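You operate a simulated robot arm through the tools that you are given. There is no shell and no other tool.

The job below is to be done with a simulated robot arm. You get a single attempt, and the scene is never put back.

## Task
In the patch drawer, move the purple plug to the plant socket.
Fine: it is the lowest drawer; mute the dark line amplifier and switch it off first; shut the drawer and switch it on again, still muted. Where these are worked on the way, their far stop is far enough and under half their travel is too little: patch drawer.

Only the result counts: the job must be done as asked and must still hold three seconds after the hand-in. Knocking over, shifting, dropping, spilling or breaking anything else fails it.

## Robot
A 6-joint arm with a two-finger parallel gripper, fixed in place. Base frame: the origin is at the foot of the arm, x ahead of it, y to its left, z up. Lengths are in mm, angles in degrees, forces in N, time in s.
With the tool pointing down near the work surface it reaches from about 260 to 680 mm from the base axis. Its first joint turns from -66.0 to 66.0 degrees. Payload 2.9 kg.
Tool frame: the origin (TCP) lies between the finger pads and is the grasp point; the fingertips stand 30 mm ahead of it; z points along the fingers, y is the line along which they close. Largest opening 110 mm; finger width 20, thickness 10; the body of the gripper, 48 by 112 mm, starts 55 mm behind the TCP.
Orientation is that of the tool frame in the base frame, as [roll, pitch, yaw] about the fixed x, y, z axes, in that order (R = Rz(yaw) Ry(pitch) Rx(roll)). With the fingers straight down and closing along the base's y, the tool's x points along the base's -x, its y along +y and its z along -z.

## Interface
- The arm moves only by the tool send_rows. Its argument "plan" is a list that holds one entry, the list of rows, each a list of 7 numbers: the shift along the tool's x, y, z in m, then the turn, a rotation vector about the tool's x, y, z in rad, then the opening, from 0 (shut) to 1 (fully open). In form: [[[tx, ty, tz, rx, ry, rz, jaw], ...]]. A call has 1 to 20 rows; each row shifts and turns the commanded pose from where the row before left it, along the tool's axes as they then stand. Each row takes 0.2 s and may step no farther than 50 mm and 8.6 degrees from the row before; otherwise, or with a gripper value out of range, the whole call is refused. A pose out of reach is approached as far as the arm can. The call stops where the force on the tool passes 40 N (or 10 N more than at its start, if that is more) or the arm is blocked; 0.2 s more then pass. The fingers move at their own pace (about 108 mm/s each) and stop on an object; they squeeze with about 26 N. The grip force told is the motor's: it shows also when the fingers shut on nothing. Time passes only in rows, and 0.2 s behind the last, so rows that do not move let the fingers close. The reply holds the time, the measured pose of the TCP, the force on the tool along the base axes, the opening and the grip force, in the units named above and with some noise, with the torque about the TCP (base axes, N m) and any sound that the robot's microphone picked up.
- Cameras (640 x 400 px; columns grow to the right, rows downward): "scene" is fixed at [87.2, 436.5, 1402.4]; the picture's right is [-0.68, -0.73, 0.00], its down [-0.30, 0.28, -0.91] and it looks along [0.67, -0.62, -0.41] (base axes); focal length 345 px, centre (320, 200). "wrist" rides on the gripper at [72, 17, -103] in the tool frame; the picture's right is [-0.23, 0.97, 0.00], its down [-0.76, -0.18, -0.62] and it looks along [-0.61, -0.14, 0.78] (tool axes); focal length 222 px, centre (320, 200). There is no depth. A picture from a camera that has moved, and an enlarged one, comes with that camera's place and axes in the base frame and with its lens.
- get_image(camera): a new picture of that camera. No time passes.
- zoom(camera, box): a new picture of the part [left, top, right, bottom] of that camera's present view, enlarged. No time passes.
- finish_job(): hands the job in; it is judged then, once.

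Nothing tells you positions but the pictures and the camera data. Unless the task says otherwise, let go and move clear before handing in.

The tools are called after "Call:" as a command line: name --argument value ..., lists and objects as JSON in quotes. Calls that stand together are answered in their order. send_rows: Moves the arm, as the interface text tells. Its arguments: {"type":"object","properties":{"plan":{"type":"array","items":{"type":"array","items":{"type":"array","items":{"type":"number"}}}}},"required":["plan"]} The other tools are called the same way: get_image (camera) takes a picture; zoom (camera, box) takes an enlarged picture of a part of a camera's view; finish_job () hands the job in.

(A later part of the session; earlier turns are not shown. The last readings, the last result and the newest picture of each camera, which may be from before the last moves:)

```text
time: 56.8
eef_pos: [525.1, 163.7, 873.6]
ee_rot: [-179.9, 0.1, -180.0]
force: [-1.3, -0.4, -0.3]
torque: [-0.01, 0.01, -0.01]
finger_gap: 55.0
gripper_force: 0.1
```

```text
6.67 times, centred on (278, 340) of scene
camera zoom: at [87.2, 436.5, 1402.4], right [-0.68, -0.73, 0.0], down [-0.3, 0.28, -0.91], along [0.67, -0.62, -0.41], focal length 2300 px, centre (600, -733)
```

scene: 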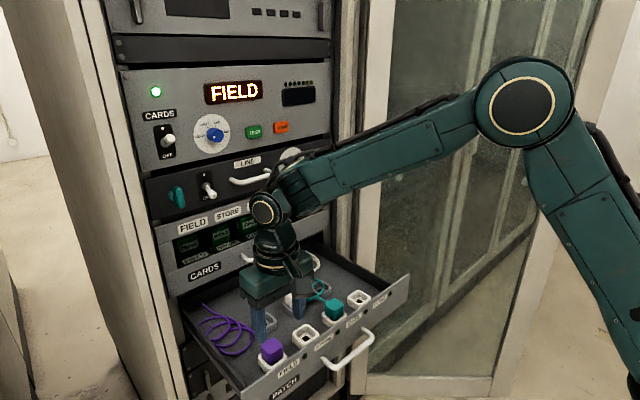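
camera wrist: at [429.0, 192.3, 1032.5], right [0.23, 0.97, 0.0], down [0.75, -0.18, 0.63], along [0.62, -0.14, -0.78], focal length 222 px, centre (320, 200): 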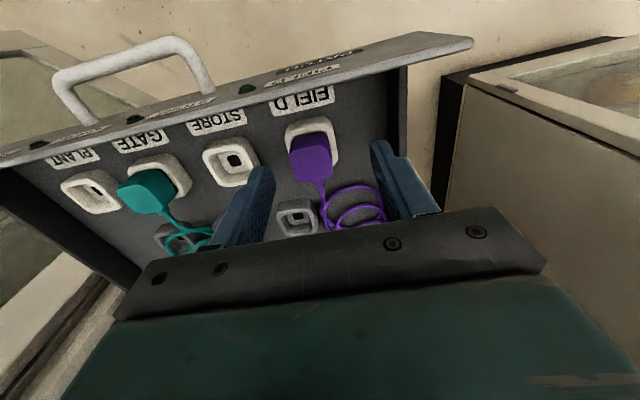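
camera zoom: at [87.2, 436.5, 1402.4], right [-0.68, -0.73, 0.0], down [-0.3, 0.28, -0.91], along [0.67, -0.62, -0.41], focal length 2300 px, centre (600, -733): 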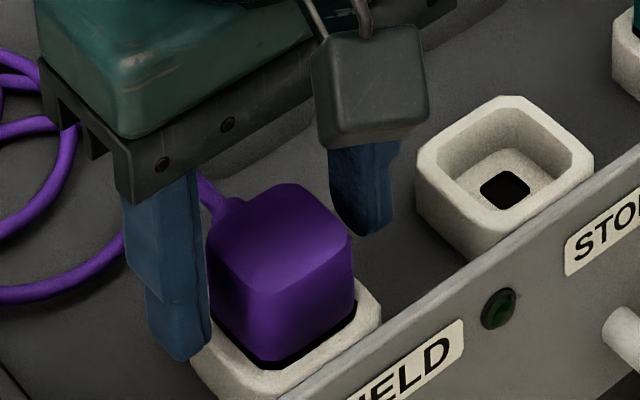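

Fingers straddle the plug well. Close on it.

Call:
send_rows --plan '[[[0, 0, 0, 0, 0, 0, 0.3], [0, 0, 0, 0, 0, 0, 0.1], [0, 0, 0, 0, 0, 0, 0.1]]]'

Call:
zoom --camera "wrist" --box '[220, 70, 420, 195]'

Call:
zoom --camera "scene" --box '[230, 310, 326, 370]'

```text
time: 57.6
eef_pos: [525.6, 165.3, 875.3]
ee_rot: [-180.0, -0.1, -179.9]
force: [1.6, 0.5, -0.4]
torque: [0.03, -0.03, -0.01]
finger_gap: 35.1
gripper_force: 26.0
```

```text
3.20 times, centred on (320, 132) of wrist
camera zoom: at [452.7, 181.4, 977.9], right [0.23, 0.97, 0.0], down [0.76, -0.18, 0.62], along [0.61, -0.14, -0.78], focal length 711 px, centre (320, 416)
```

zoom: 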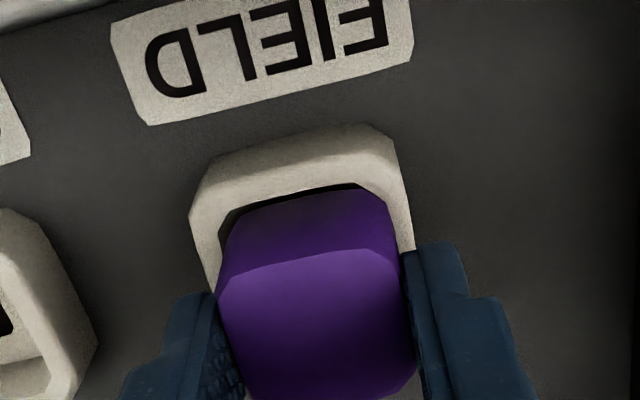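

```text
6.67 times, centred on (278, 340) of scene
camera zoom: at [87.3, 436.6, 1402.4], right [-0.68, -0.73, 0.0], down [-0.3, 0.28, -0.91], along [0.67, -0.62, -0.41], focal length 2300 px, centre (600, -733)
```

zoom: 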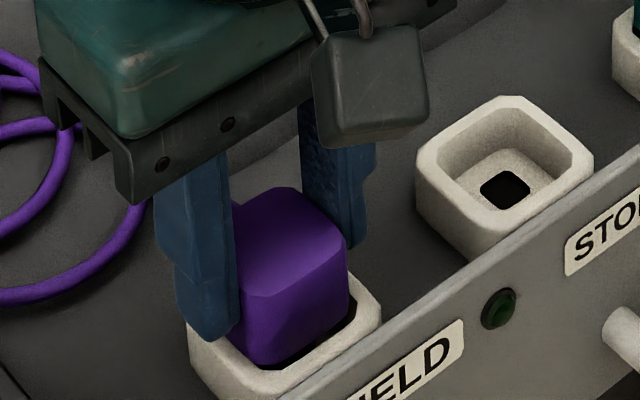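

Gripped (35 mm wide). Lift straight up gradually.

Call:
send_rows --plan '[[[0, 0, -0.008, 0, 0, 0, 0.1], [0, 0, -0.012, 0, 0, 0, 0.1], [0, 0, -0.015, 0, 0, 0, 0.1]]]'

Call:
zoom --camera "scene" --box '[190, 270, 350, 370]'

Call:
zoom --camera "wrist" --box '[220, 70, 420, 195]'

```text
time: 58.4
eef_pos: [526.7, 165.1, 910.7]
ee_rot: [-180.0, 0.0, -180.0]
force: [1.0, -0.2, -1.0]
torque: [0.01, -0.01, -0.04]
finger_gap: 35.1
gripper_force: 25.7
```

```text
4.00 times, centred on (270, 320) of scene
camera zoom: at [87.2, 436.5, 1402.4], right [-0.68, -0.73, 0.0], down [-0.3, 0.28, -0.91], along [0.67, -0.62, -0.41], focal length 1380 px, centre (520, -280)
```

zoom: 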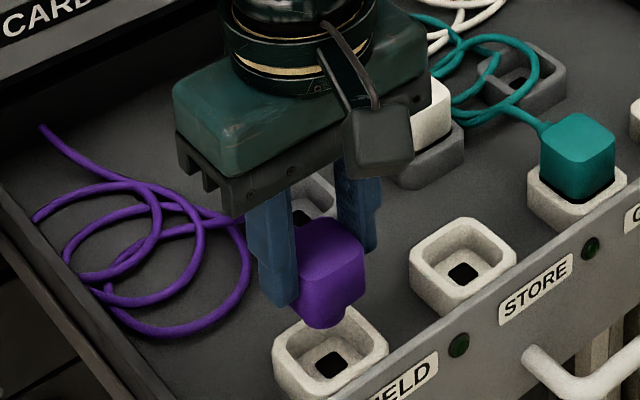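

```text
3.20 times, centred on (320, 132) of wrist
camera zoom: at [454.2, 180.6, 1013.0], right [0.23, 0.97, 0.0], down [0.76, -0.18, 0.62], along [0.61, -0.14, -0.78], focal length 711 px, centre (320, 416)
```

zoom: 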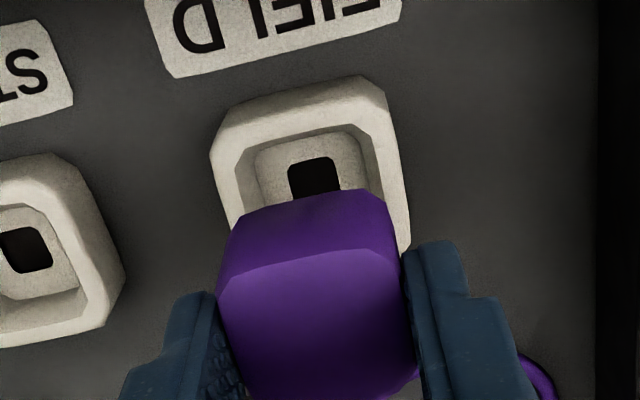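

The plug is out cleanly and FIELD's socket is visible—this view is my alignment reference. Lift further and carry it toward PLANT.

Call:
send_rows --plan '[[[0, 0, -0.02, 0, 0, 0, 0.1], [0, 0, -0.02, 0, 0, 0, 0.1], [0, -0.02, 0, 0, 0, 0, 0.1], [0, -0.025, 0, 0, 0, 0, 0.1], [0, -0.025, 0, 0, 0, 0, 0.1], [0, -0.025, 0, 0, 0, 0, 0.1], [0, -0.025, 0, 0, 0, 0, 0.1]]]'

Call:
zoom --camera "scene" --box '[190, 250, 430, 400]'

```text
time: 60.0
eef_pos: [525.1, 42.5, 948.4]
ee_rot: [180.0, -0.1, -180.0]
force: [-0.6, -0.9, -0.5]
torque: [0.0, 0.03, 0.02]
finger_gap: 35.1
gripper_force: 26.1
```

```text
2.67 times, centred on (310, 325) of scene
camera zoom: at [87.2, 436.6, 1402.4], right [-0.68, -0.73, 0.0], down [-0.3, 0.28, -0.91], along [0.67, -0.62, -0.41], focal length 920 px, centre (347, -133)
```

zoom: 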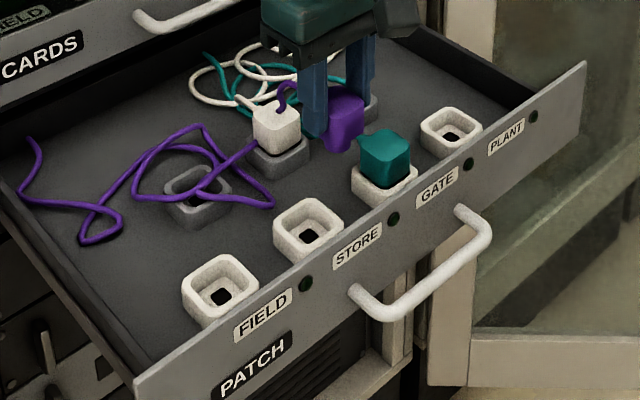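

The cable trails along with slack. Continue to PLANT.

Call:
send_rows --plan '[[[0, -0.025, 0, 0, 0, 0, 0.1], [0, -0.025, 0, 0, 0, 0, 0.1], [0, -0.025, 0, 0, 0, 0, 0.1], [0, -0.025, 0, 0, 0, 0, 0.1], [0, -0.025, 0, 0, 0, 0, 0.1], [0, -0.005, 0, 0, 0, 0, 0.1]]]'

Call:
get_image --camera "wrist"

Call:
zoom --camera "scene" --box '[190, 250, 430, 400]'

```text
time: 61.4
eef_pos: [526.5, -88.0, 946.8]
ee_rot: [-180.0, -0.1, -180.0]
force: [0.2, 0.2, -0.9]
torque: [-0.02, -0.01, -0.01]
finger_gap: 34.9
gripper_force: 26.0
```

```text
taken
camera wrist: at [452.0, -70.6, 1050.4], right [0.23, 0.97, 0.0], down [0.76, -0.18, 0.62], along [0.61, -0.14, -0.78], focal length 222 px, centre (320, 200)
```

wrist: 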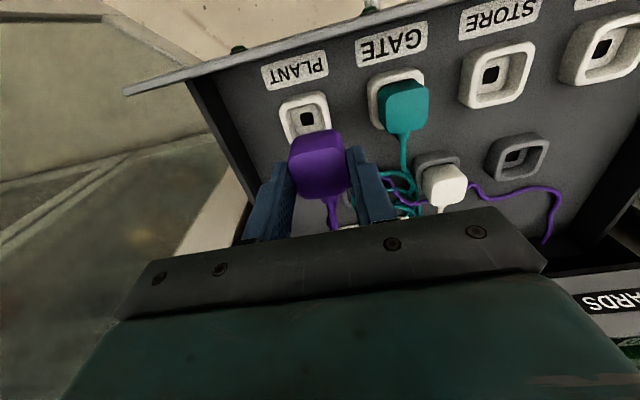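

```text
2.67 times, centred on (310, 325) of scene
camera zoom: at [87.3, 436.5, 1402.4], right [-0.68, -0.73, 0.0], down [-0.3, 0.28, -0.91], along [0.67, -0.62, -0.41], focal length 920 px, centre (347, -133)
```

zoom: 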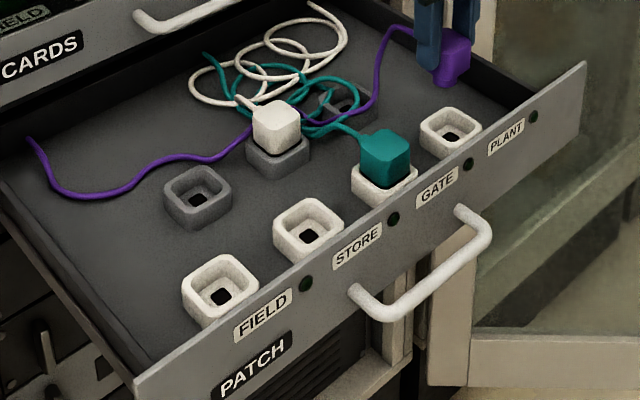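

Now lower to the reference height and compare with the FIELD reference view.

Call:
send_rows --plan '[[[0, 0, 0.02, 0, 0, 0, 0.1], [0, 0, 0.02, 0, 0, 0, 0.1]]]'

Call:
zoom --camera "wrist" --box '[220, 70, 420, 195]'

Call:
zoom --camera "scene" --box '[310, 260, 406, 320]'

```text
time: 62.0
eef_pos: [526.8, -88.6, 908.5]
ee_rot: [180.0, -0.1, 180.0]
force: [1.0, 0.6, -0.2]
torque: [-0.02, 0.04, -0.05]
finger_gap: 35.0
gripper_force: 26.6
```

```text
3.20 times, centred on (320, 132) of wrist
camera zoom: at [453.4, -71.1, 1011.5], right [0.23, 0.97, 0.0], down [0.76, -0.18, 0.62], along [0.61, -0.14, -0.78], focal length 711 px, centre (320, 416)
```

zoom: 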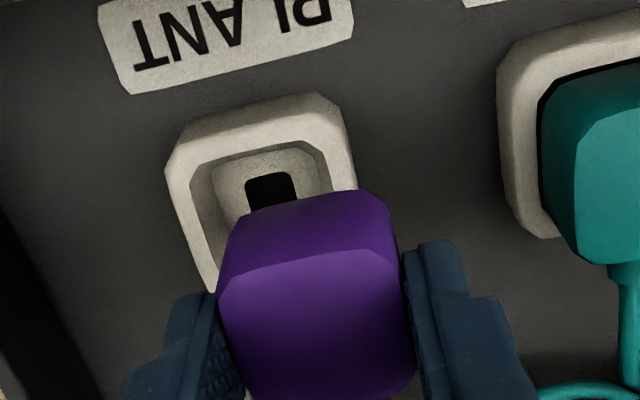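

```text
6.67 times, centred on (358, 290) of scene
camera zoom: at [87.3, 436.5, 1402.4], right [-0.68, -0.73, 0.0], down [-0.3, 0.28, -0.91], along [0.67, -0.62, -0.41], focal length 2300 px, centre (67, -400)
```

zoom: 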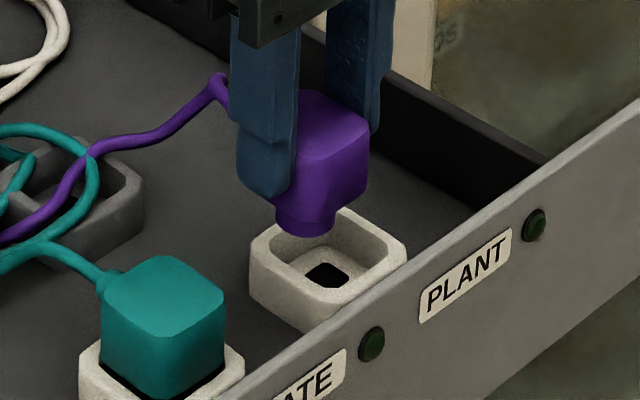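

PLANT's socket is about 12 mm further right than my estimate. I'll correct by (+1.3 x, -13.7 y) and compare again.

Call:
send_rows --plan '[[[-0.0013, -0.0137, 0, 0, 0, 0, 0.1], [0, 0, 0, 0, 0, 0, 0.1]]]'

Call:
zoom --camera "wrist" --box '[220, 70, 420, 195]'

Call:
zoom --camera "scene" --box '[326, 260, 406, 310]'

```text
time: 62.6
eef_pos: [527.1, -103.1, 908.9]
ee_rot: [-180.0, -0.1, 180.0]
force: [0.1, 0.5, -1.1]
torque: [0.01, 0.0, -0.01]
finger_gap: 34.7
gripper_force: 26.3
```

```text
3.20 times, centred on (320, 132) of wrist
camera zoom: at [454.6, -85.1, 1011.8], right [0.23, 0.97, 0.0], down [0.76, -0.18, 0.62], along [0.61, -0.14, -0.78], focal length 711 px, centre (320, 416)
```

zoom: 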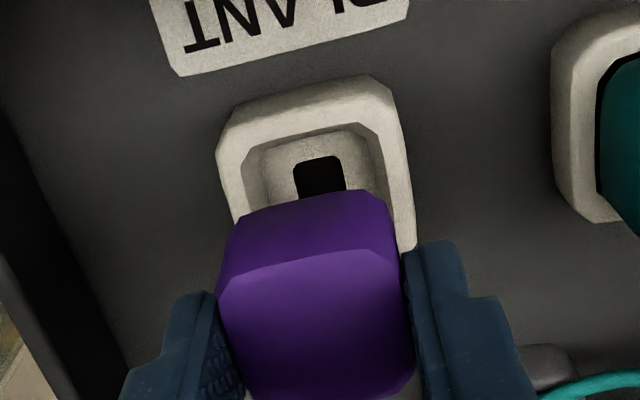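

```text
8.00 times, centred on (366, 285) of scene
camera zoom: at [87.3, 436.5, 1402.4], right [-0.68, -0.73, 0.0], down [-0.3, 0.28, -0.91], along [0.67, -0.62, -0.41], focal length 2759 px, centre (-48, -480)
```

zoom: 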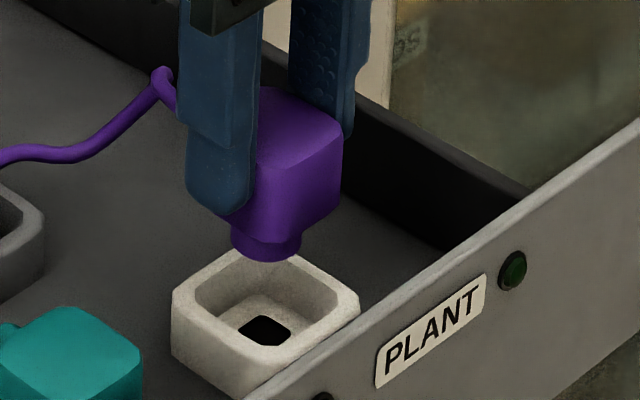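

Alignment now matches the reference with my intended offset. Lower partway and re-check visually.

Call:
send_rows --plan '[[[0, 0, 0.006, 0, 0, 0, 0.1], [0, 0, 0.006, 0, 0, 0, 0.1]]]'

Call:
zoom --camera "scene" --box '[336, 266, 384, 296]'

Call:
zoom --camera "wrist" --box '[260, 70, 380, 145]'

```text
time: 63.2
eef_pos: [527.4, -101.6, 898.3]
ee_rot: [180.0, -0.2, -180.0]
force: [0.0, 0.2, -1.4]
torque: [-0.01, -0.02, 0.01]
finger_gap: 35.1
gripper_force: 26.6
```

```text
13.33 times, centred on (360, 281) of scene
camera zoom: at [87.3, 436.5, 1402.4], right [-0.68, -0.73, 0.0], down [-0.3, 0.28, -0.91], along [0.67, -0.62, -0.41], focal length 4599 px, centre (-213, -880)
```

zoom: 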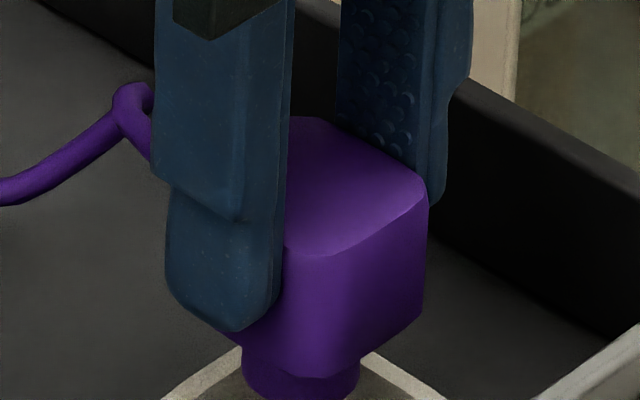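

```text
5.33 times, centred on (320, 108) of wrist
camera zoom: at [455.0, -83.7, 1000.6], right [0.23, 0.97, 0.0], down [0.76, -0.18, 0.62], along [0.61, -0.14, -0.78], focal length 1185 px, centre (320, 693)
```

zoom: 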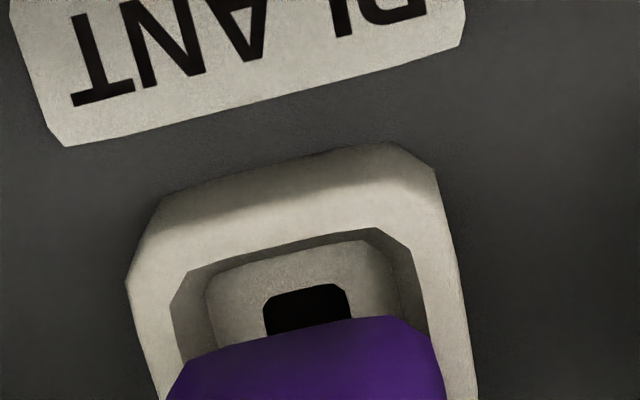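

Call:
send_rows --plan '[[[0, 0, 0.005, 0, 0, 0, 0.1], [0, 0, 0.004, 0, 0, 0, 0.1]]]'

Call:
zoom --camera "scene" --box '[336, 270, 400, 310]'

Call:
zoom --camera "wrist" --box '[240, 70, 400, 170]'

```text
time: 63.8
eef_pos: [527.5, -102.6, 887.5]
ee_rot: [-180.0, -0.1, -180.0]
force: [0.5, 0.1, -0.6]
torque: [-0.02, -0.01, -0.01]
finger_gap: 35.0
gripper_force: 26.3
```

```text
10.00 times, centred on (368, 290) of scene
camera zoom: at [87.3, 436.5, 1402.4], right [-0.68, -0.73, 0.0], down [-0.3, 0.28, -0.91], along [0.67, -0.62, -0.41], focal length 3449 px, centre (-160, -700)
```

zoom: 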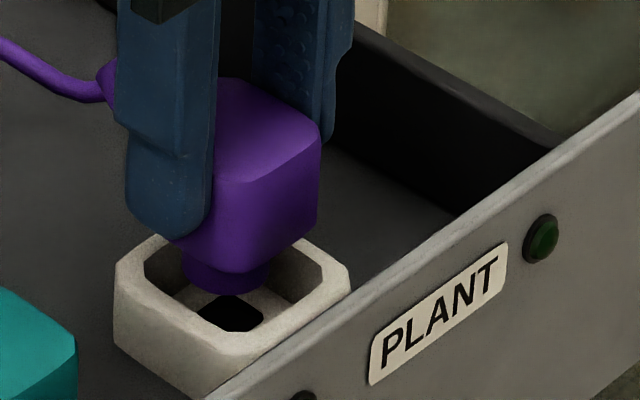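

```text
4.00 times, centred on (320, 120) of wrist
camera zoom: at [455.0, -84.5, 991.0], right [0.23, 0.97, 0.0], down [0.76, -0.18, 0.62], along [0.61, -0.14, -0.78], focal length 888 px, centre (320, 520)
```

zoom: 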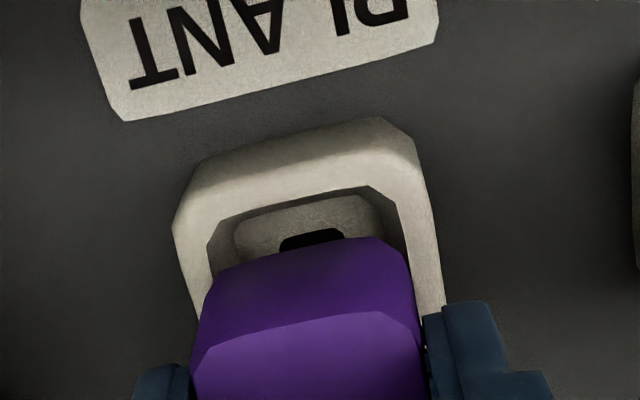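

Scene and wrist views suggest the plug sits ~2.5 mm too deep (+x). I'll shift back toward the panel and check again.

Call:
send_rows --plan '[[[0.0025, 0, 0, 0, 0, 0, 0.1], [0, 0, 0.003, 0, 0, 0, 0.1]]]'

Call:
zoom --camera "scene" --box '[344, 278, 392, 308]'

Call:
zoom --camera "wrist" --box '[240, 70, 400, 170]'

```text
time: 64.4
eef_pos: [526.0, -102.3, 884.9]
ee_rot: [180.0, -0.1, -179.9]
force: [0.4, 0.9, -0.4]
torque: [0.04, 0.02, 0.0]
finger_gap: 35.4
gripper_force: 25.7
```

```text
13.33 times, centred on (368, 293) of scene
camera zoom: at [87.3, 436.5, 1402.4], right [-0.68, -0.73, 0.0], down [-0.3, 0.28, -0.91], along [0.67, -0.62, -0.41], focal length 4599 px, centre (-320, -1040)
```

zoom: 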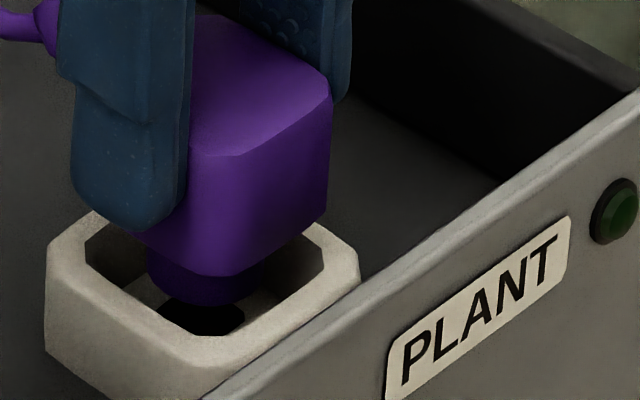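

```text
4.00 times, centred on (320, 120) of wrist
camera zoom: at [452.7, -85.1, 987.8], right [0.23, 0.97, 0.0], down [0.76, -0.18, 0.62], along [0.61, -0.14, -0.78], focal length 888 px, centre (320, 520)
```

zoom: 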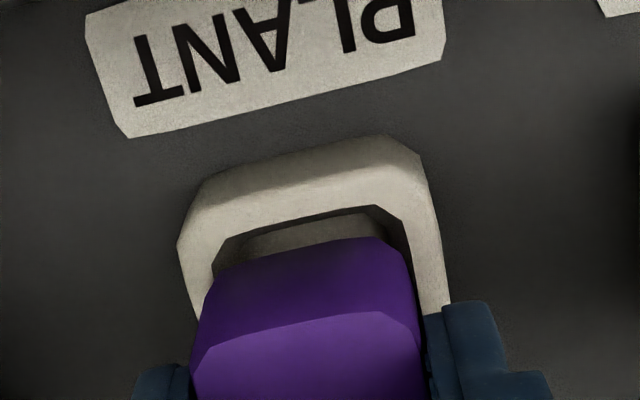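

Now neck and body look centred over the socket. Continue lowering gently.

Call:
send_rows --plan '[[[0, 0, 0.003, 0, 0, 0, 0.1], [0, 0, 0.003, 0, 0, 0, 0.1]]]'

Call:
zoom --camera "scene" --box '[344, 278, 392, 308]'

Call:
zoom --camera "wrist" --box '[240, 70, 400, 170]'

```text
time: 65.0
eef_pos: [524.9, -102.1, 878.6]
ee_rot: [179.9, -0.1, 180.0]
force: [-0.2, -0.1, 0.0]
torque: [0.0, -0.01, 0.02]
finger_gap: 35.1
gripper_force: 25.9
```

```text
13.33 times, centred on (368, 293) of scene
camera zoom: at [87.3, 436.5, 1402.4], right [-0.68, -0.73, 0.0], down [-0.3, 0.28, -0.91], along [0.67, -0.62, -0.41], focal length 4599 px, centre (-320, -1040)
```

zoom: 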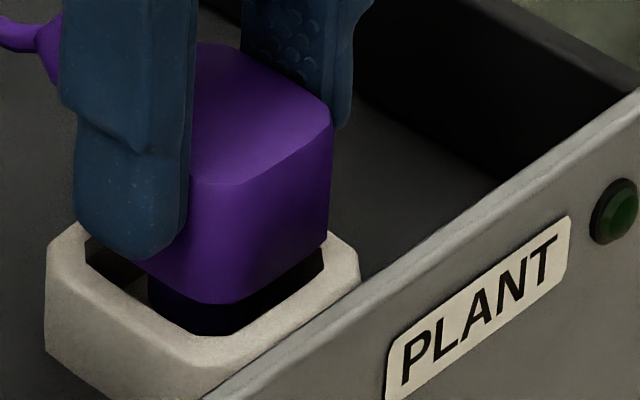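

```text
4.00 times, centred on (320, 120) of wrist
camera zoom: at [451.8, -84.8, 982.2], right [0.23, 0.97, 0.0], down [0.76, -0.18, 0.62], along [0.61, -0.14, -0.78], focal length 888 px, centre (320, 520)
```

zoom: 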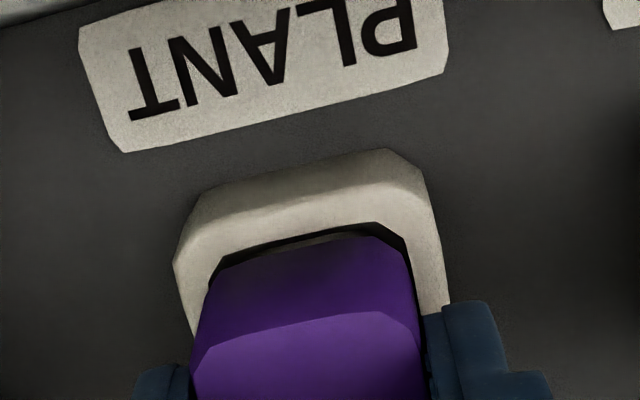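

Call:
send_rows --plan '[[[0, 0, 0.002, 0, 0, 0, 0.1], [0, 0, 0.002, 0, 0, 0, 0.1]]]'

Call:
zoom --camera "scene" --box '[344, 278, 392, 308]'

Call:
zoom --camera "wrist" --box '[240, 70, 400, 170]'

```text
time: 65.6
eef_pos: [524.0, -100.3, 876.6]
ee_rot: [-179.9, -0.3, -179.9]
force: [-0.7, 0.0, -4.5]
torque: [-0.01, -0.04, 0.02]
finger_gap: 34.8
gripper_force: 26.1
```

```text
13.33 times, centred on (368, 293) of scene
camera zoom: at [87.3, 436.5, 1402.4], right [-0.68, -0.73, 0.0], down [-0.3, 0.28, -0.91], along [0.67, -0.62, -0.41], focal length 4599 px, centre (-320, -1040)
```

zoom: 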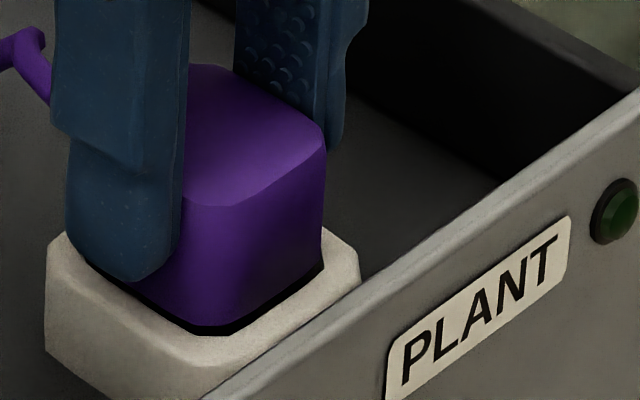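

```text
4.00 times, centred on (320, 120) of wrist
camera zoom: at [452.1, -83.2, 978.2], right [0.23, 0.97, 0.0], down [0.76, -0.18, 0.62], along [0.6, -0.14, -0.78], focal length 888 px, centre (320, 520)
```

zoom: 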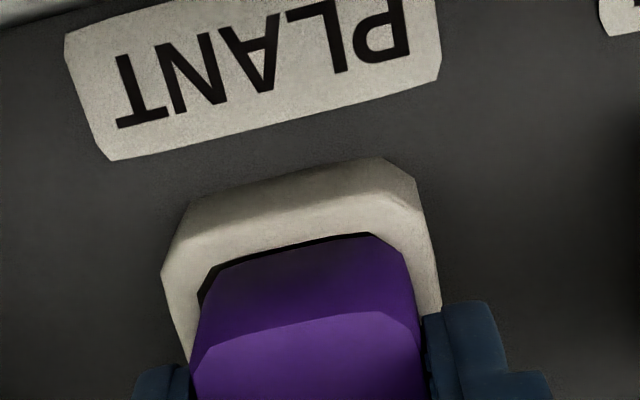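

It's beginning to seat; FIELD's seated plug stood about 4 mm lower, so press on gently.

Call:
send_rows --plan '[[[0, 0, 0.002, 0, 0, 0, 0.1], [0, 0, 0.002, 0, 0, 0, 0.1]]]'

Call:
zoom --camera "scene" --box '[344, 278, 392, 308]'

```text
time: 66.2
eef_pos: [527.0, -101.2, 873.6]
ee_rot: [-180.0, 0.4, -179.8]
force: [1.8, 4.7, 20.4]
torque: [0.18, 0.02, -0.01]
finger_gap: 35.3
gripper_force: 26.1
```

```text
13.33 times, centred on (368, 293) of scene
camera zoom: at [86.9, 436.7, 1402.3], right [-0.68, -0.73, 0.0], down [-0.3, 0.28, -0.91], along [0.67, -0.62, -0.41], focal length 4599 px, centre (-320, -1040)
```

zoom: 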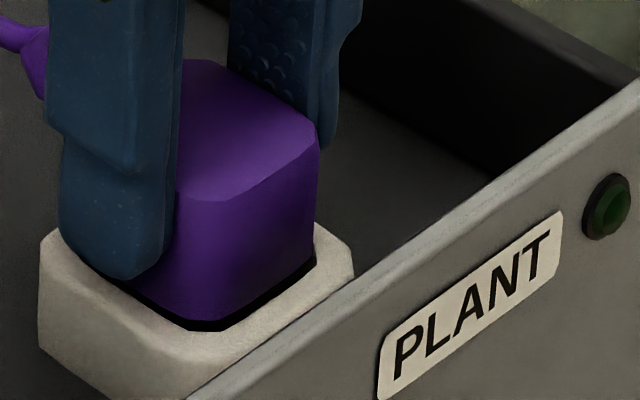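

The plug has bottomed out at the same height it was gripped in FIELD. Release and rise.

Call:
send_rows --plan '[[[0, 0, -0.001, 0, 0, 0, 0.1], [0, 0, 0, 0, 0, 0, 0.5], [0, 0, 0, 0, 0, 0, 0.5]]]'

Call:
send_rows --plan '[[[0, 0, -0.02, 0, 0, 0, 0.5], [0, 0, -0.03, 0, 0, 0, 0.5], [0, 0, -0.04, 0, 0, 0, 0.5], [0, 0, -0.04, 0, 0, 0, 0.5]]]'

Call:
zoom --camera "scene" --box '[310, 260, 406, 320]'

Call:
zoom --camera "scene" --box '[190, 250, 430, 400]'

Call:
get_image --camera "wrist"

```text
time: 67.0
eef_pos: [524.0, -101.1, 870.5]
ee_rot: [180.0, -0.1, -180.0]
force: [-0.1, -0.3, 0.4]
torque: [-0.01, 0.02, -0.01]
finger_gap: 55.0
gripper_force: 0.0
```

```text
time: 68.0
eef_pos: [526.6, -99.6, 1004.9]
ee_rot: [-179.9, -0.2, 180.0]
force: [0.8, 0.3, 1.1]
torque: [0.04, -0.01, 0.01]
finger_gap: 54.6
gripper_force: 0.0
```

```text
6.67 times, centred on (358, 290) of scene
camera zoom: at [87.2, 436.6, 1402.4], right [-0.68, -0.73, 0.0], down [-0.3, 0.28, -0.91], along [0.67, -0.62, -0.41], focal length 2300 px, centre (67, -400)
```

zoom: 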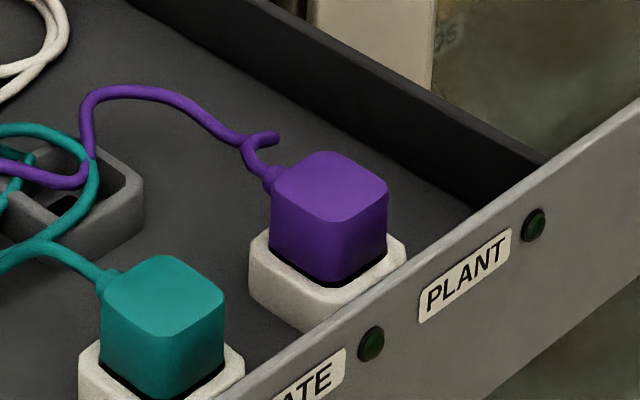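

```text
2.67 times, centred on (310, 325) of scene
camera zoom: at [87.2, 436.6, 1402.4], right [-0.68, -0.73, 0.0], down [-0.3, 0.28, -0.91], along [0.67, -0.62, -0.41], focal length 920 px, centre (347, -133)
```

zoom: 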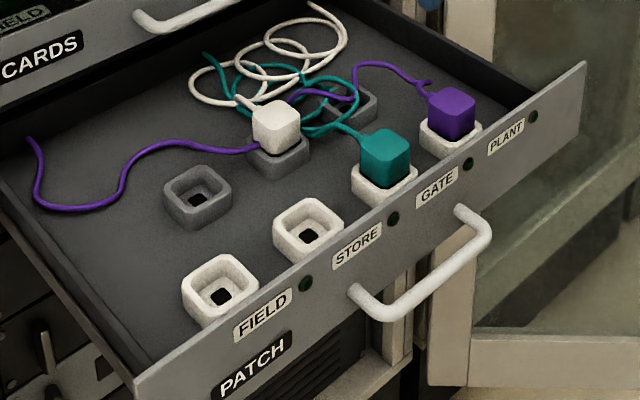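

```text
taken
camera wrist: at [453.8, -81.3, 1109.4], right [0.23, 0.97, 0.0], down [0.76, -0.18, 0.62], along [0.61, -0.14, -0.78], focal length 222 px, centre (320, 200)
```

wrist: 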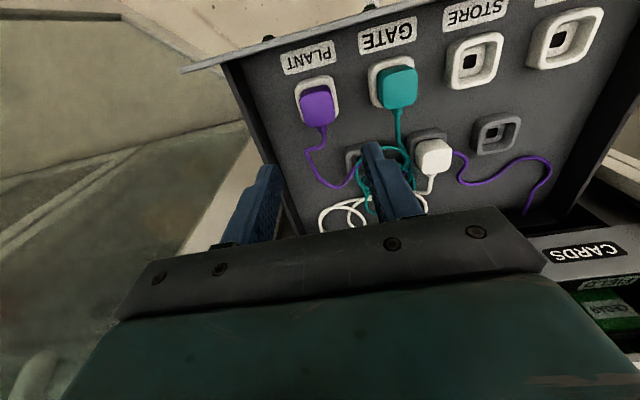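

The purple plug sits in PLANT. I'll compare seating depth with the teal plug.

Call:
zoom --camera "scene" --box '[315, 275, 379, 315]'

Call:
zoom --camera "scene" --box '[315, 290, 363, 320]'

Call:
zoom --camera "scene" --box '[340, 275, 388, 305]'

```text
10.00 times, centred on (347, 295) of scene
camera zoom: at [87.2, 436.6, 1402.4], right [-0.68, -0.73, 0.0], down [-0.3, 0.28, -0.91], along [0.67, -0.62, -0.41], focal length 3449 px, centre (50, -750)
```

zoom: 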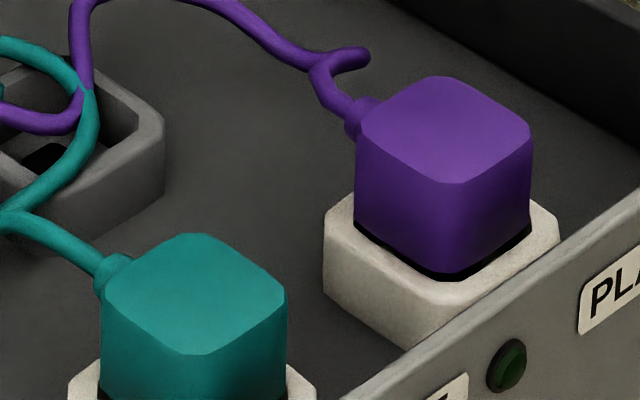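

```text
13.33 times, centred on (339, 305) of scene
camera zoom: at [87.2, 436.6, 1402.4], right [-0.68, -0.73, 0.0], down [-0.3, 0.28, -0.91], along [0.67, -0.62, -0.41], focal length 4599 px, centre (67, -1200)
```

zoom: 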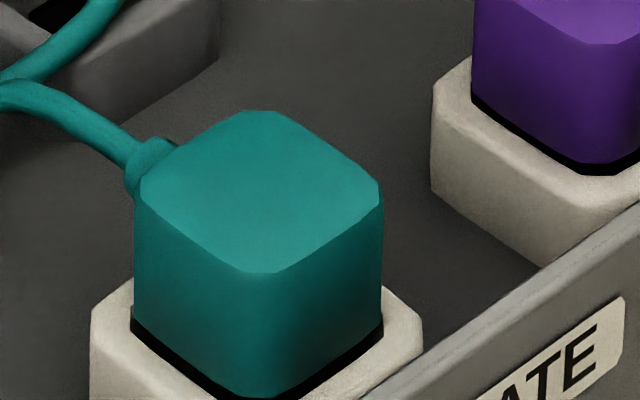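

```text
13.33 times, centred on (364, 290) of scene
camera zoom: at [87.2, 436.6, 1402.4], right [-0.68, -0.73, 0.0], down [-0.3, 0.28, -0.91], along [0.67, -0.62, -0.41], focal length 4599 px, centre (-267, -1000)
```

zoom: 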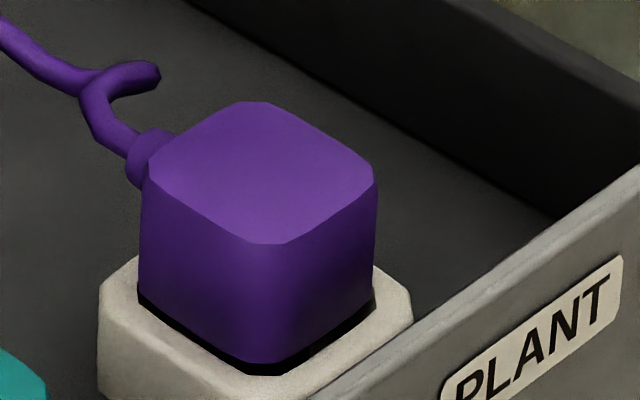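

Purple is seated as deep as teal. Now go in front of the handle (tool down, jaws closed) to push the drawer in.

Call:
send_rows --plan '[[[0.0295, 0.025, 0, 0, 0, 0, 0], [0.0295, 0.025, 0, 0, 0, 0, 0], [0.0295, 0.025, 0, 0, 0, 0, 0], [0.0295, 0.025, 0, 0, 0, 0, 0], [0.0295, 0.025, 0, 0, 0, 0, 0], [0, 0, 0.034, 0, 0, 0, 0], [0, 0, 0.034, 0, 0, 0, 0], [0, 0, 0.034, 0, 0, 0, 0]]]'

Call:
get_image --camera "scene"

Call:
get_image --camera "wrist"

```text
time: 69.8
eef_pos: [377.3, 23.0, 899.0]
ee_rot: [180.0, 0.0, -180.0]
force: [0.2, -0.6, -0.2]
torque: [-0.02, 0.03, -0.01]
finger_gap: 0.0
gripper_force: 25.4
```

```text
taken
```

scene: 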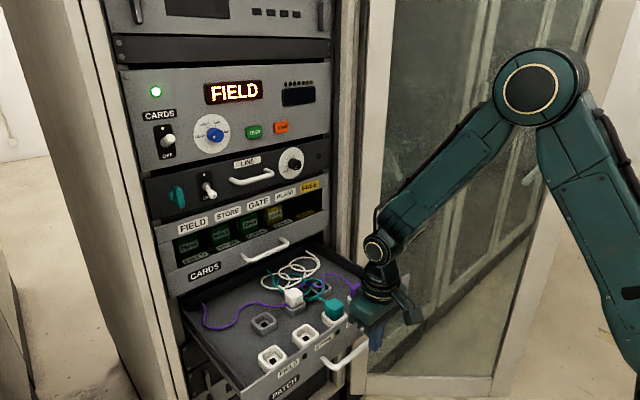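

```text
taken
camera wrist: at [305.4, 40.0, 1001.7], right [0.23, 0.97, 0.0], down [0.76, -0.18, 0.62], along [0.61, -0.14, -0.78], focal length 222 px, centre (320, 200)
```

wrist: 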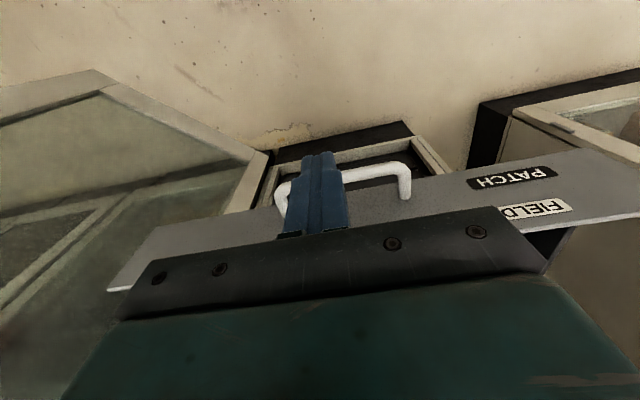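

Fingers are in front of the handle. Lower to bar height and push the drawer in.

Call:
send_rows --plan '[[[0, 0.004, 0.033, 0, 0, 0, 0], [0, 0.003, 0.033, 0, 0, 0, 0], [-0.01, 0, 0, 0, 0, 0, 0], [-0.01, 0, 0, 0, 0, 0, 0], [-0.012, 0, 0, 0, 0, 0, 0], [-0.015, 0, 0, 0, 0, 0, 0]]]'

Call:
zoom --camera "scene" --box '[190, 250, 430, 400]'

```text
time: 71.2
eef_pos: [422.5, 28.5, 835.0]
ee_rot: [-180.0, -0.1, 179.9]
force: [-0.1, 0.4, -0.2]
torque: [-0.01, -0.01, -0.03]
finger_gap: 0.0
gripper_force: 26.0
```

```text
2.67 times, centred on (310, 325) of scene
camera zoom: at [87.2, 436.5, 1402.4], right [-0.68, -0.73, 0.0], down [-0.3, 0.28, -0.91], along [0.67, -0.62, -0.41], focal length 920 px, centre (347, -133)
```

zoom: 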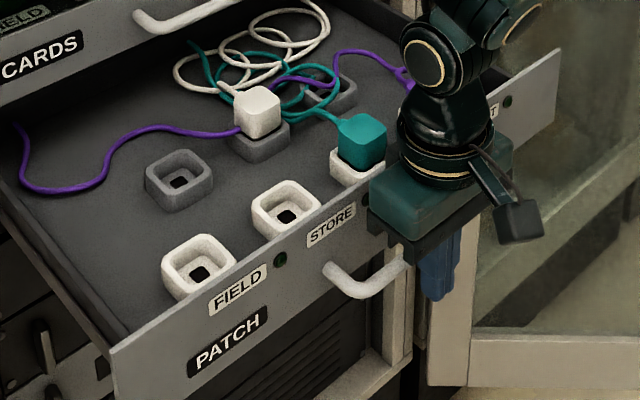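

It slides easily. Keep pushing at a moderate pace.

Call:
send_rows --plan '[[[-0.015, 0, 0, 0, 0, 0, 0], [-0.018, 0, 0, 0, 0, 0, 0], [-0.018, 0, 0, 0, 0, 0, 0], [-0.018, 0, 0, 0, 0, 0, 0], [-0.018, 0, 0, 0, 0, 0, 0], [-0.018, 0, 0, 0, 0, 0, 0]]]'

Call:
zoom --camera "scene" --box '[190, 230, 430, 380]'

```text
time: 72.6
eef_pos: [530.3, 31.6, 833.6]
ee_rot: [180.0, 0.1, 180.0]
force: [0.5, -0.1, -0.2]
torque: [-0.01, 0.03, 0.04]
finger_gap: 0.0
gripper_force: 26.4
```

```text
2.67 times, centred on (310, 305) of scene
camera zoom: at [87.2, 436.5, 1402.4], right [-0.68, -0.73, 0.0], down [-0.3, 0.28, -0.91], along [0.67, -0.62, -0.41], focal length 920 px, centre (347, -80)
```

zoom: 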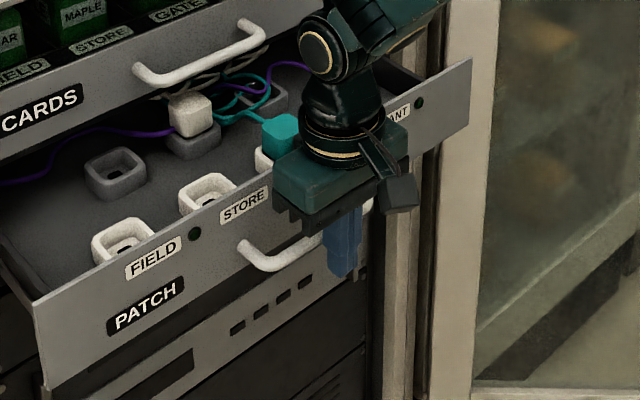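

Call:
send_rows --plan '[[[-0.015, 0, 0, 0, 0, 0, 0], [-0.018, 0, 0, 0, 0, 0, 0], [-0.018, 0, 0, 0, 0, 0, 0], [-0.018, 0, 0, 0, 0, 0, 0], [-0.018, 0, 0, 0, 0, 0, 0]]]'

Call:
get_image --camera "scene"

```text
time: 73.8
eef_pos: [616.0, 30.0, 836.7]
ee_rot: [180.0, 0.0, -180.0]
force: [-0.3, -0.6, 0.4]
torque: [0.04, 0.0, -0.02]
finger_gap: 0.0
gripper_force: 26.4
```

```text
taken
```

scene: 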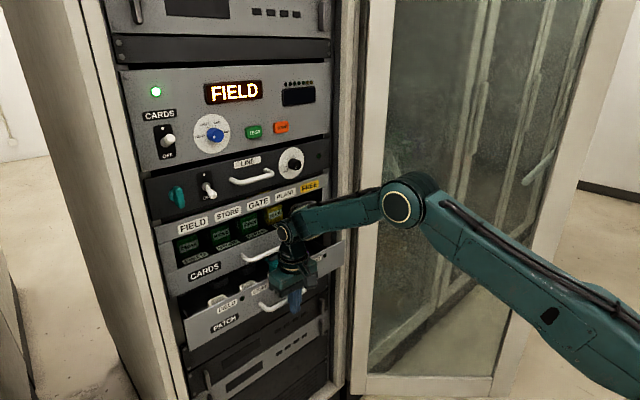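

Drawer has about 75 mm left. I'll back off, raise, and tilt the tool level for the final push on the panel face.

Call:
send_rows --plan '[[[0.02, 0, 0, 0, 0, 0, 0], [0.02, 0, -0.02, 0, 0, 0, 0], [0.02, 0, -0.04, 0, 0, 0, 0], [0, 0, -0.04, 0, 0, 0, 0], [0, 0, -0.04, 0, 0, 0, 0], [0, 0, -0.04, 0, 0, 0, 0], [0, 0, -0.03, 0, 0, 0, 0], [0, 0, 0, 0, -0.1428, 0, 0], [0, 0, 0, 0, -0.1428, 0, 0], [0, 0, 0, 0, -0.1428, 0, 0], [0, 0, 0, 0, -0.1428, 0, 0], [0, 0, 0, 0, -0.1428, 0, 0], [0, 0, 0, 0, -0.1428, 0, 0], [0, 0, 0, 0, -0.1428, 0, 0], [0, 0, 0, 0, -0.1428, 0, 0], [0, 0, 0, 0, -0.1428, 0, 0], [0, 0, 0, 0, -0.1428, 0, 0], [0, 0, 0, 0, -0.1428, 0, 0]]]'

Call:
get_image --camera "scene"

```text
time: 77.6
eef_pos: [557.2, 31.4, 1044.3]
ee_rot: [71.4, 90.0, 71.6]
force: [0.5, 0.2, 0.5]
torque: [0.03, -0.02, 0.01]
finger_gap: 0.0
gripper_force: 25.8
```

```text
taken
```

scene: 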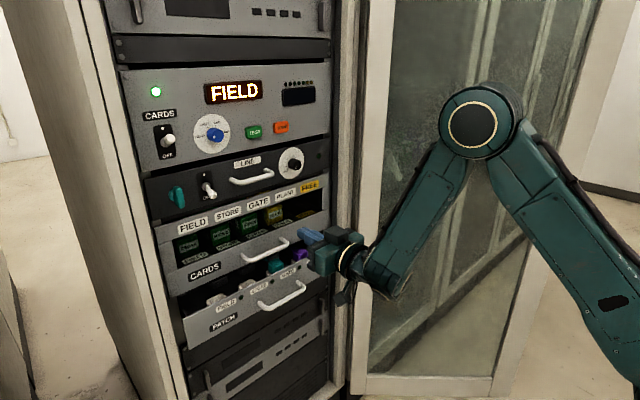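

Call:
send_rows --plan '[[[0.036, -0.0018, 0.013, 0, 0, 0, 0], [0.036, -0.0018, 0.013, 0, 0, 0, 0], [0.036, -0.0018, 0.013, 0, 0, 0, 0], [0.036, -0.0018, 0.013, 0, 0, 0, 0], [0.036, -0.0018, 0.012, 0, 0, 0, 0]]]'

Call:
zoom --camera "scene" --box '[170, 220, 362, 340]'

Call:
get_image --camera "wrist"

```text
time: 78.8
eef_pos: [620.5, 23.4, 863.7]
ee_rot: [37.3, 89.9, 37.3]
force: [-0.5, -0.1, -0.1]
torque: [-0.01, 0.0, 0.02]
finger_gap: 0.0
gripper_force: 25.6
```

```text
3.33 times, centred on (266, 280) of scene
camera zoom: at [87.2, 436.5, 1402.4], right [-0.68, -0.73, 0.0], down [-0.3, 0.28, -0.91], along [0.67, -0.62, -0.41], focal length 1150 px, centre (500, -67)
```

zoom: 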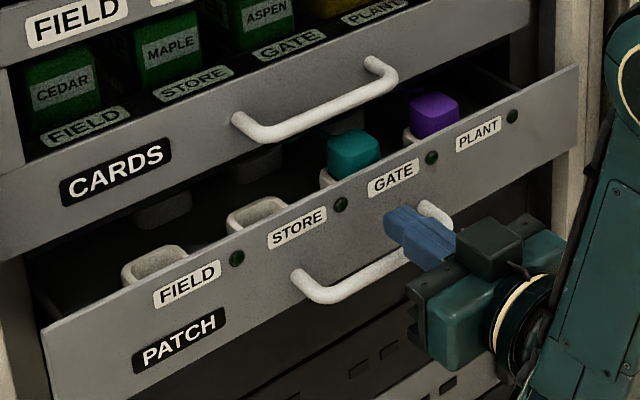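

```text
taken
camera wrist: at [517.2, 40.8, 791.5], right [0.0, 0.97, 0.23], down [-0.62, -0.18, 0.76], along [0.78, -0.14, 0.61], focal length 222 px, centre (320, 200)
```

wrist: 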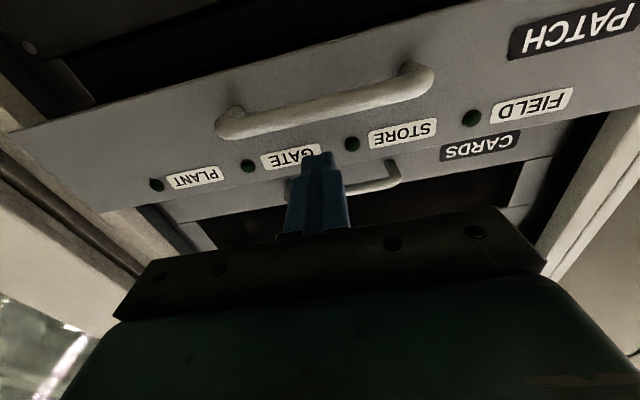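

Fingertips face the panel centre above the handle. Push it home.

Call:
send_rows --plan '[[[0, 0, 0.012, 0, 0, 0, 0], [0, 0, 0.012, 0, 0, 0, 0], [0, 0, 0.012, 0, 0, 0, 0], [0, 0, 0.012, 0, 0, 0, 0], [0, 0, 0.012, 0, 0, 0, 0], [0, 0, 0.012, 0, 0, 0, 0]]]'

Call:
zoom --camera "scene" --box '[150, 220, 342, 340]'

```text
time: 80.2
eef_pos: [691.3, 22.1, 864.1]
ee_rot: [-155.9, 89.9, -156.0]
force: [-0.3, -0.3, -0.8]
torque: [0.01, -0.01, 0.0]
finger_gap: 0.1
gripper_force: 25.7
```

```text
3.33 times, centred on (246, 280) of scene
camera zoom: at [87.2, 436.5, 1402.4], right [-0.68, -0.73, 0.0], down [-0.3, 0.28, -0.91], along [0.67, -0.62, -0.41], focal length 1150 px, centre (567, -67)
```

zoom: 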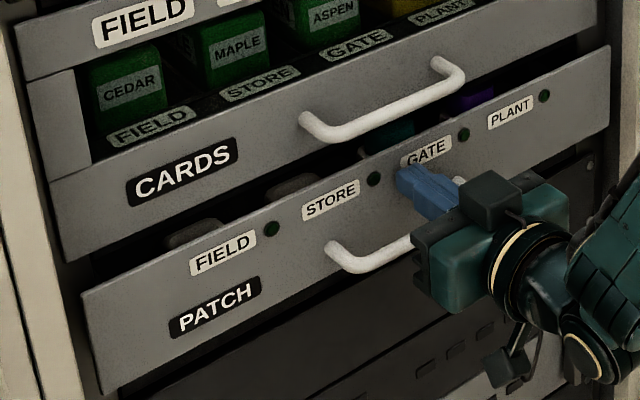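

Call:
send_rows --plan '[[[0, 0, 0.008, 0, 0, 0, 0], [0, 0, 0.007, 0, 0, 0, 0], [0, 0, 0.005, 0, 0, 0, 0], [0, 0, 0.004, 0, 0, 0, 0], [0, 0, 0.004, 0, 0, 0, 0], [0, 0, 0.004, 0, 0, 0, 0]]]'

Call:
zoom --camera "scene" --box '[150, 220, 342, 340]'

```text
time: 81.3
eef_pos: [714.7, 22.5, 864.6]
ee_rot: [-46.7, 89.9, -46.7]
force: [-26.2, 0.0, 10.2]
torque: [0.07, -0.24, -0.02]
finger_gap: 0.3
gripper_force: 25.6
stopped in row 5: the force on the tool passed its limit at 56 N (the readings are from after the stop); the commanded pose is now the measured one
```

```text
3.33 times, centred on (246, 280) of scene
camera zoom: at [86.3, 436.5, 1402.4], right [-0.68, -0.73, 0.0], down [-0.3, 0.28, -0.91], along [0.67, -0.62, -0.4], focal length 1150 px, centre (567, -67)
```

zoom: 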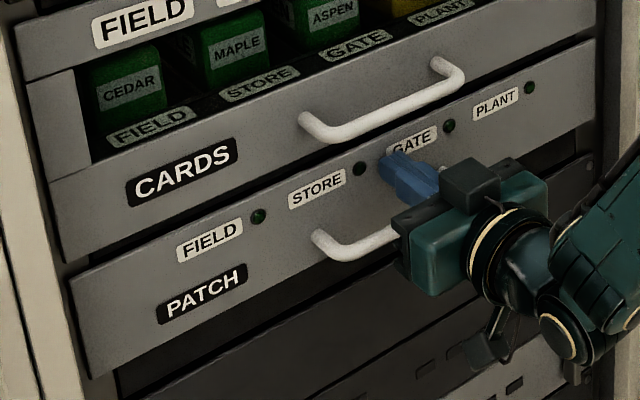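

The drawer is home (flush). Back off, verify, then go beneath the LINE toggle.

Call:
send_rows --plan '[[[0, 0, -0.02, 0, 0, 0, 0], [0, 0, -0.03, 0, 0, 0, 0], [0, 0, -0.03, 0, 0, 0, 0], [0, 0, -0.02, 0, 0, 0, 0]]]'

Call:
zoom --camera "scene" --box '[150, 220, 342, 340]'

```text
time: 82.3
eef_pos: [614.5, 21.0, 866.4]
ee_rot: [133.8, 89.8, 133.9]
force: [0.4, -1.2, -0.1]
torque: [0.01, 0.05, -0.02]
finger_gap: 0.1
gripper_force: 25.2
```

```text
3.33 times, centred on (246, 280) of scene
camera zoom: at [87.3, 436.5, 1402.4], right [-0.68, -0.73, 0.0], down [-0.3, 0.28, -0.91], along [0.67, -0.62, -0.41], focal length 1150 px, centre (567, -67)
```

zoom: 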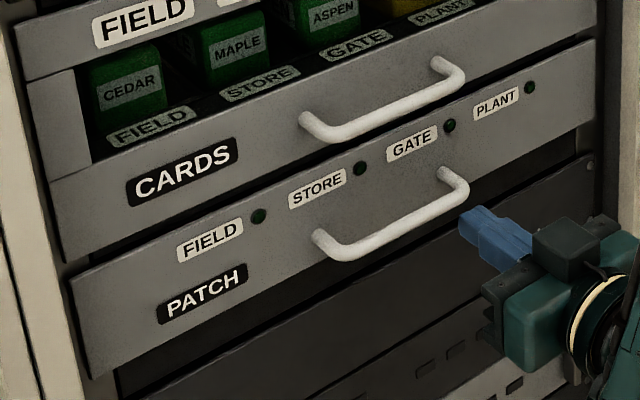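

The drawer front is exactly where it was originally. Now move up-left to below the LINE toggle.

Call:
send_rows --plan '[[[-0.0375, 0.0224, 0, 0, 0, 0, 0], [-0.0375, 0.0224, 0, 0, 0, 0, 0], [-0.0375, 0.0224, 0, 0, 0, 0, 0], [-0.0375, 0.0224, 0, 0, 0, 0, 0], [-0.0375, 0.0224, 0, 0, 0, 0, 0], [-0.0375, 0.0224, 0, 0, 0, 0, 0]]]'

Call:
get_image --camera "wrist"

Call:
zoom --camera "scene" --box '[140, 130, 300, 230]'

```text
time: 83.7
eef_pos: [612.7, 154.5, 1088.6]
ee_rot: [-164.4, 89.9, -164.3]
force: [0.6, 0.4, 0.2]
torque: [0.0, -0.02, 0.01]
finger_gap: 0.1
gripper_force: 25.7
```

```text
taken
camera wrist: at [509.4, 171.6, 1015.8], right [0.0, 0.97, 0.23], down [-0.62, -0.18, 0.76], along [0.78, -0.14, 0.6], focal length 222 px, centre (320, 200)
```

wrist: 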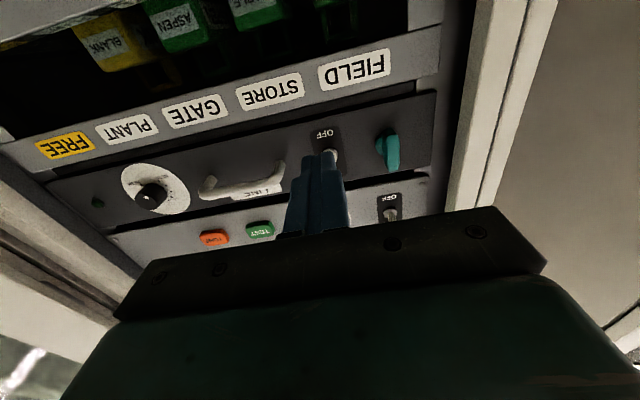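

```text
4.00 times, centred on (220, 180) of scene
camera zoom: at [87.2, 436.5, 1402.4], right [-0.68, -0.73, 0.0], down [-0.3, 0.28, -0.91], along [0.67, -0.62, -0.41], focal length 1380 px, centre (720, 280)
```

zoom: 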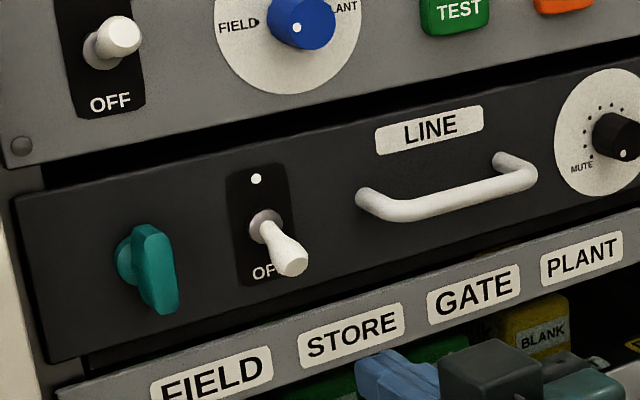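

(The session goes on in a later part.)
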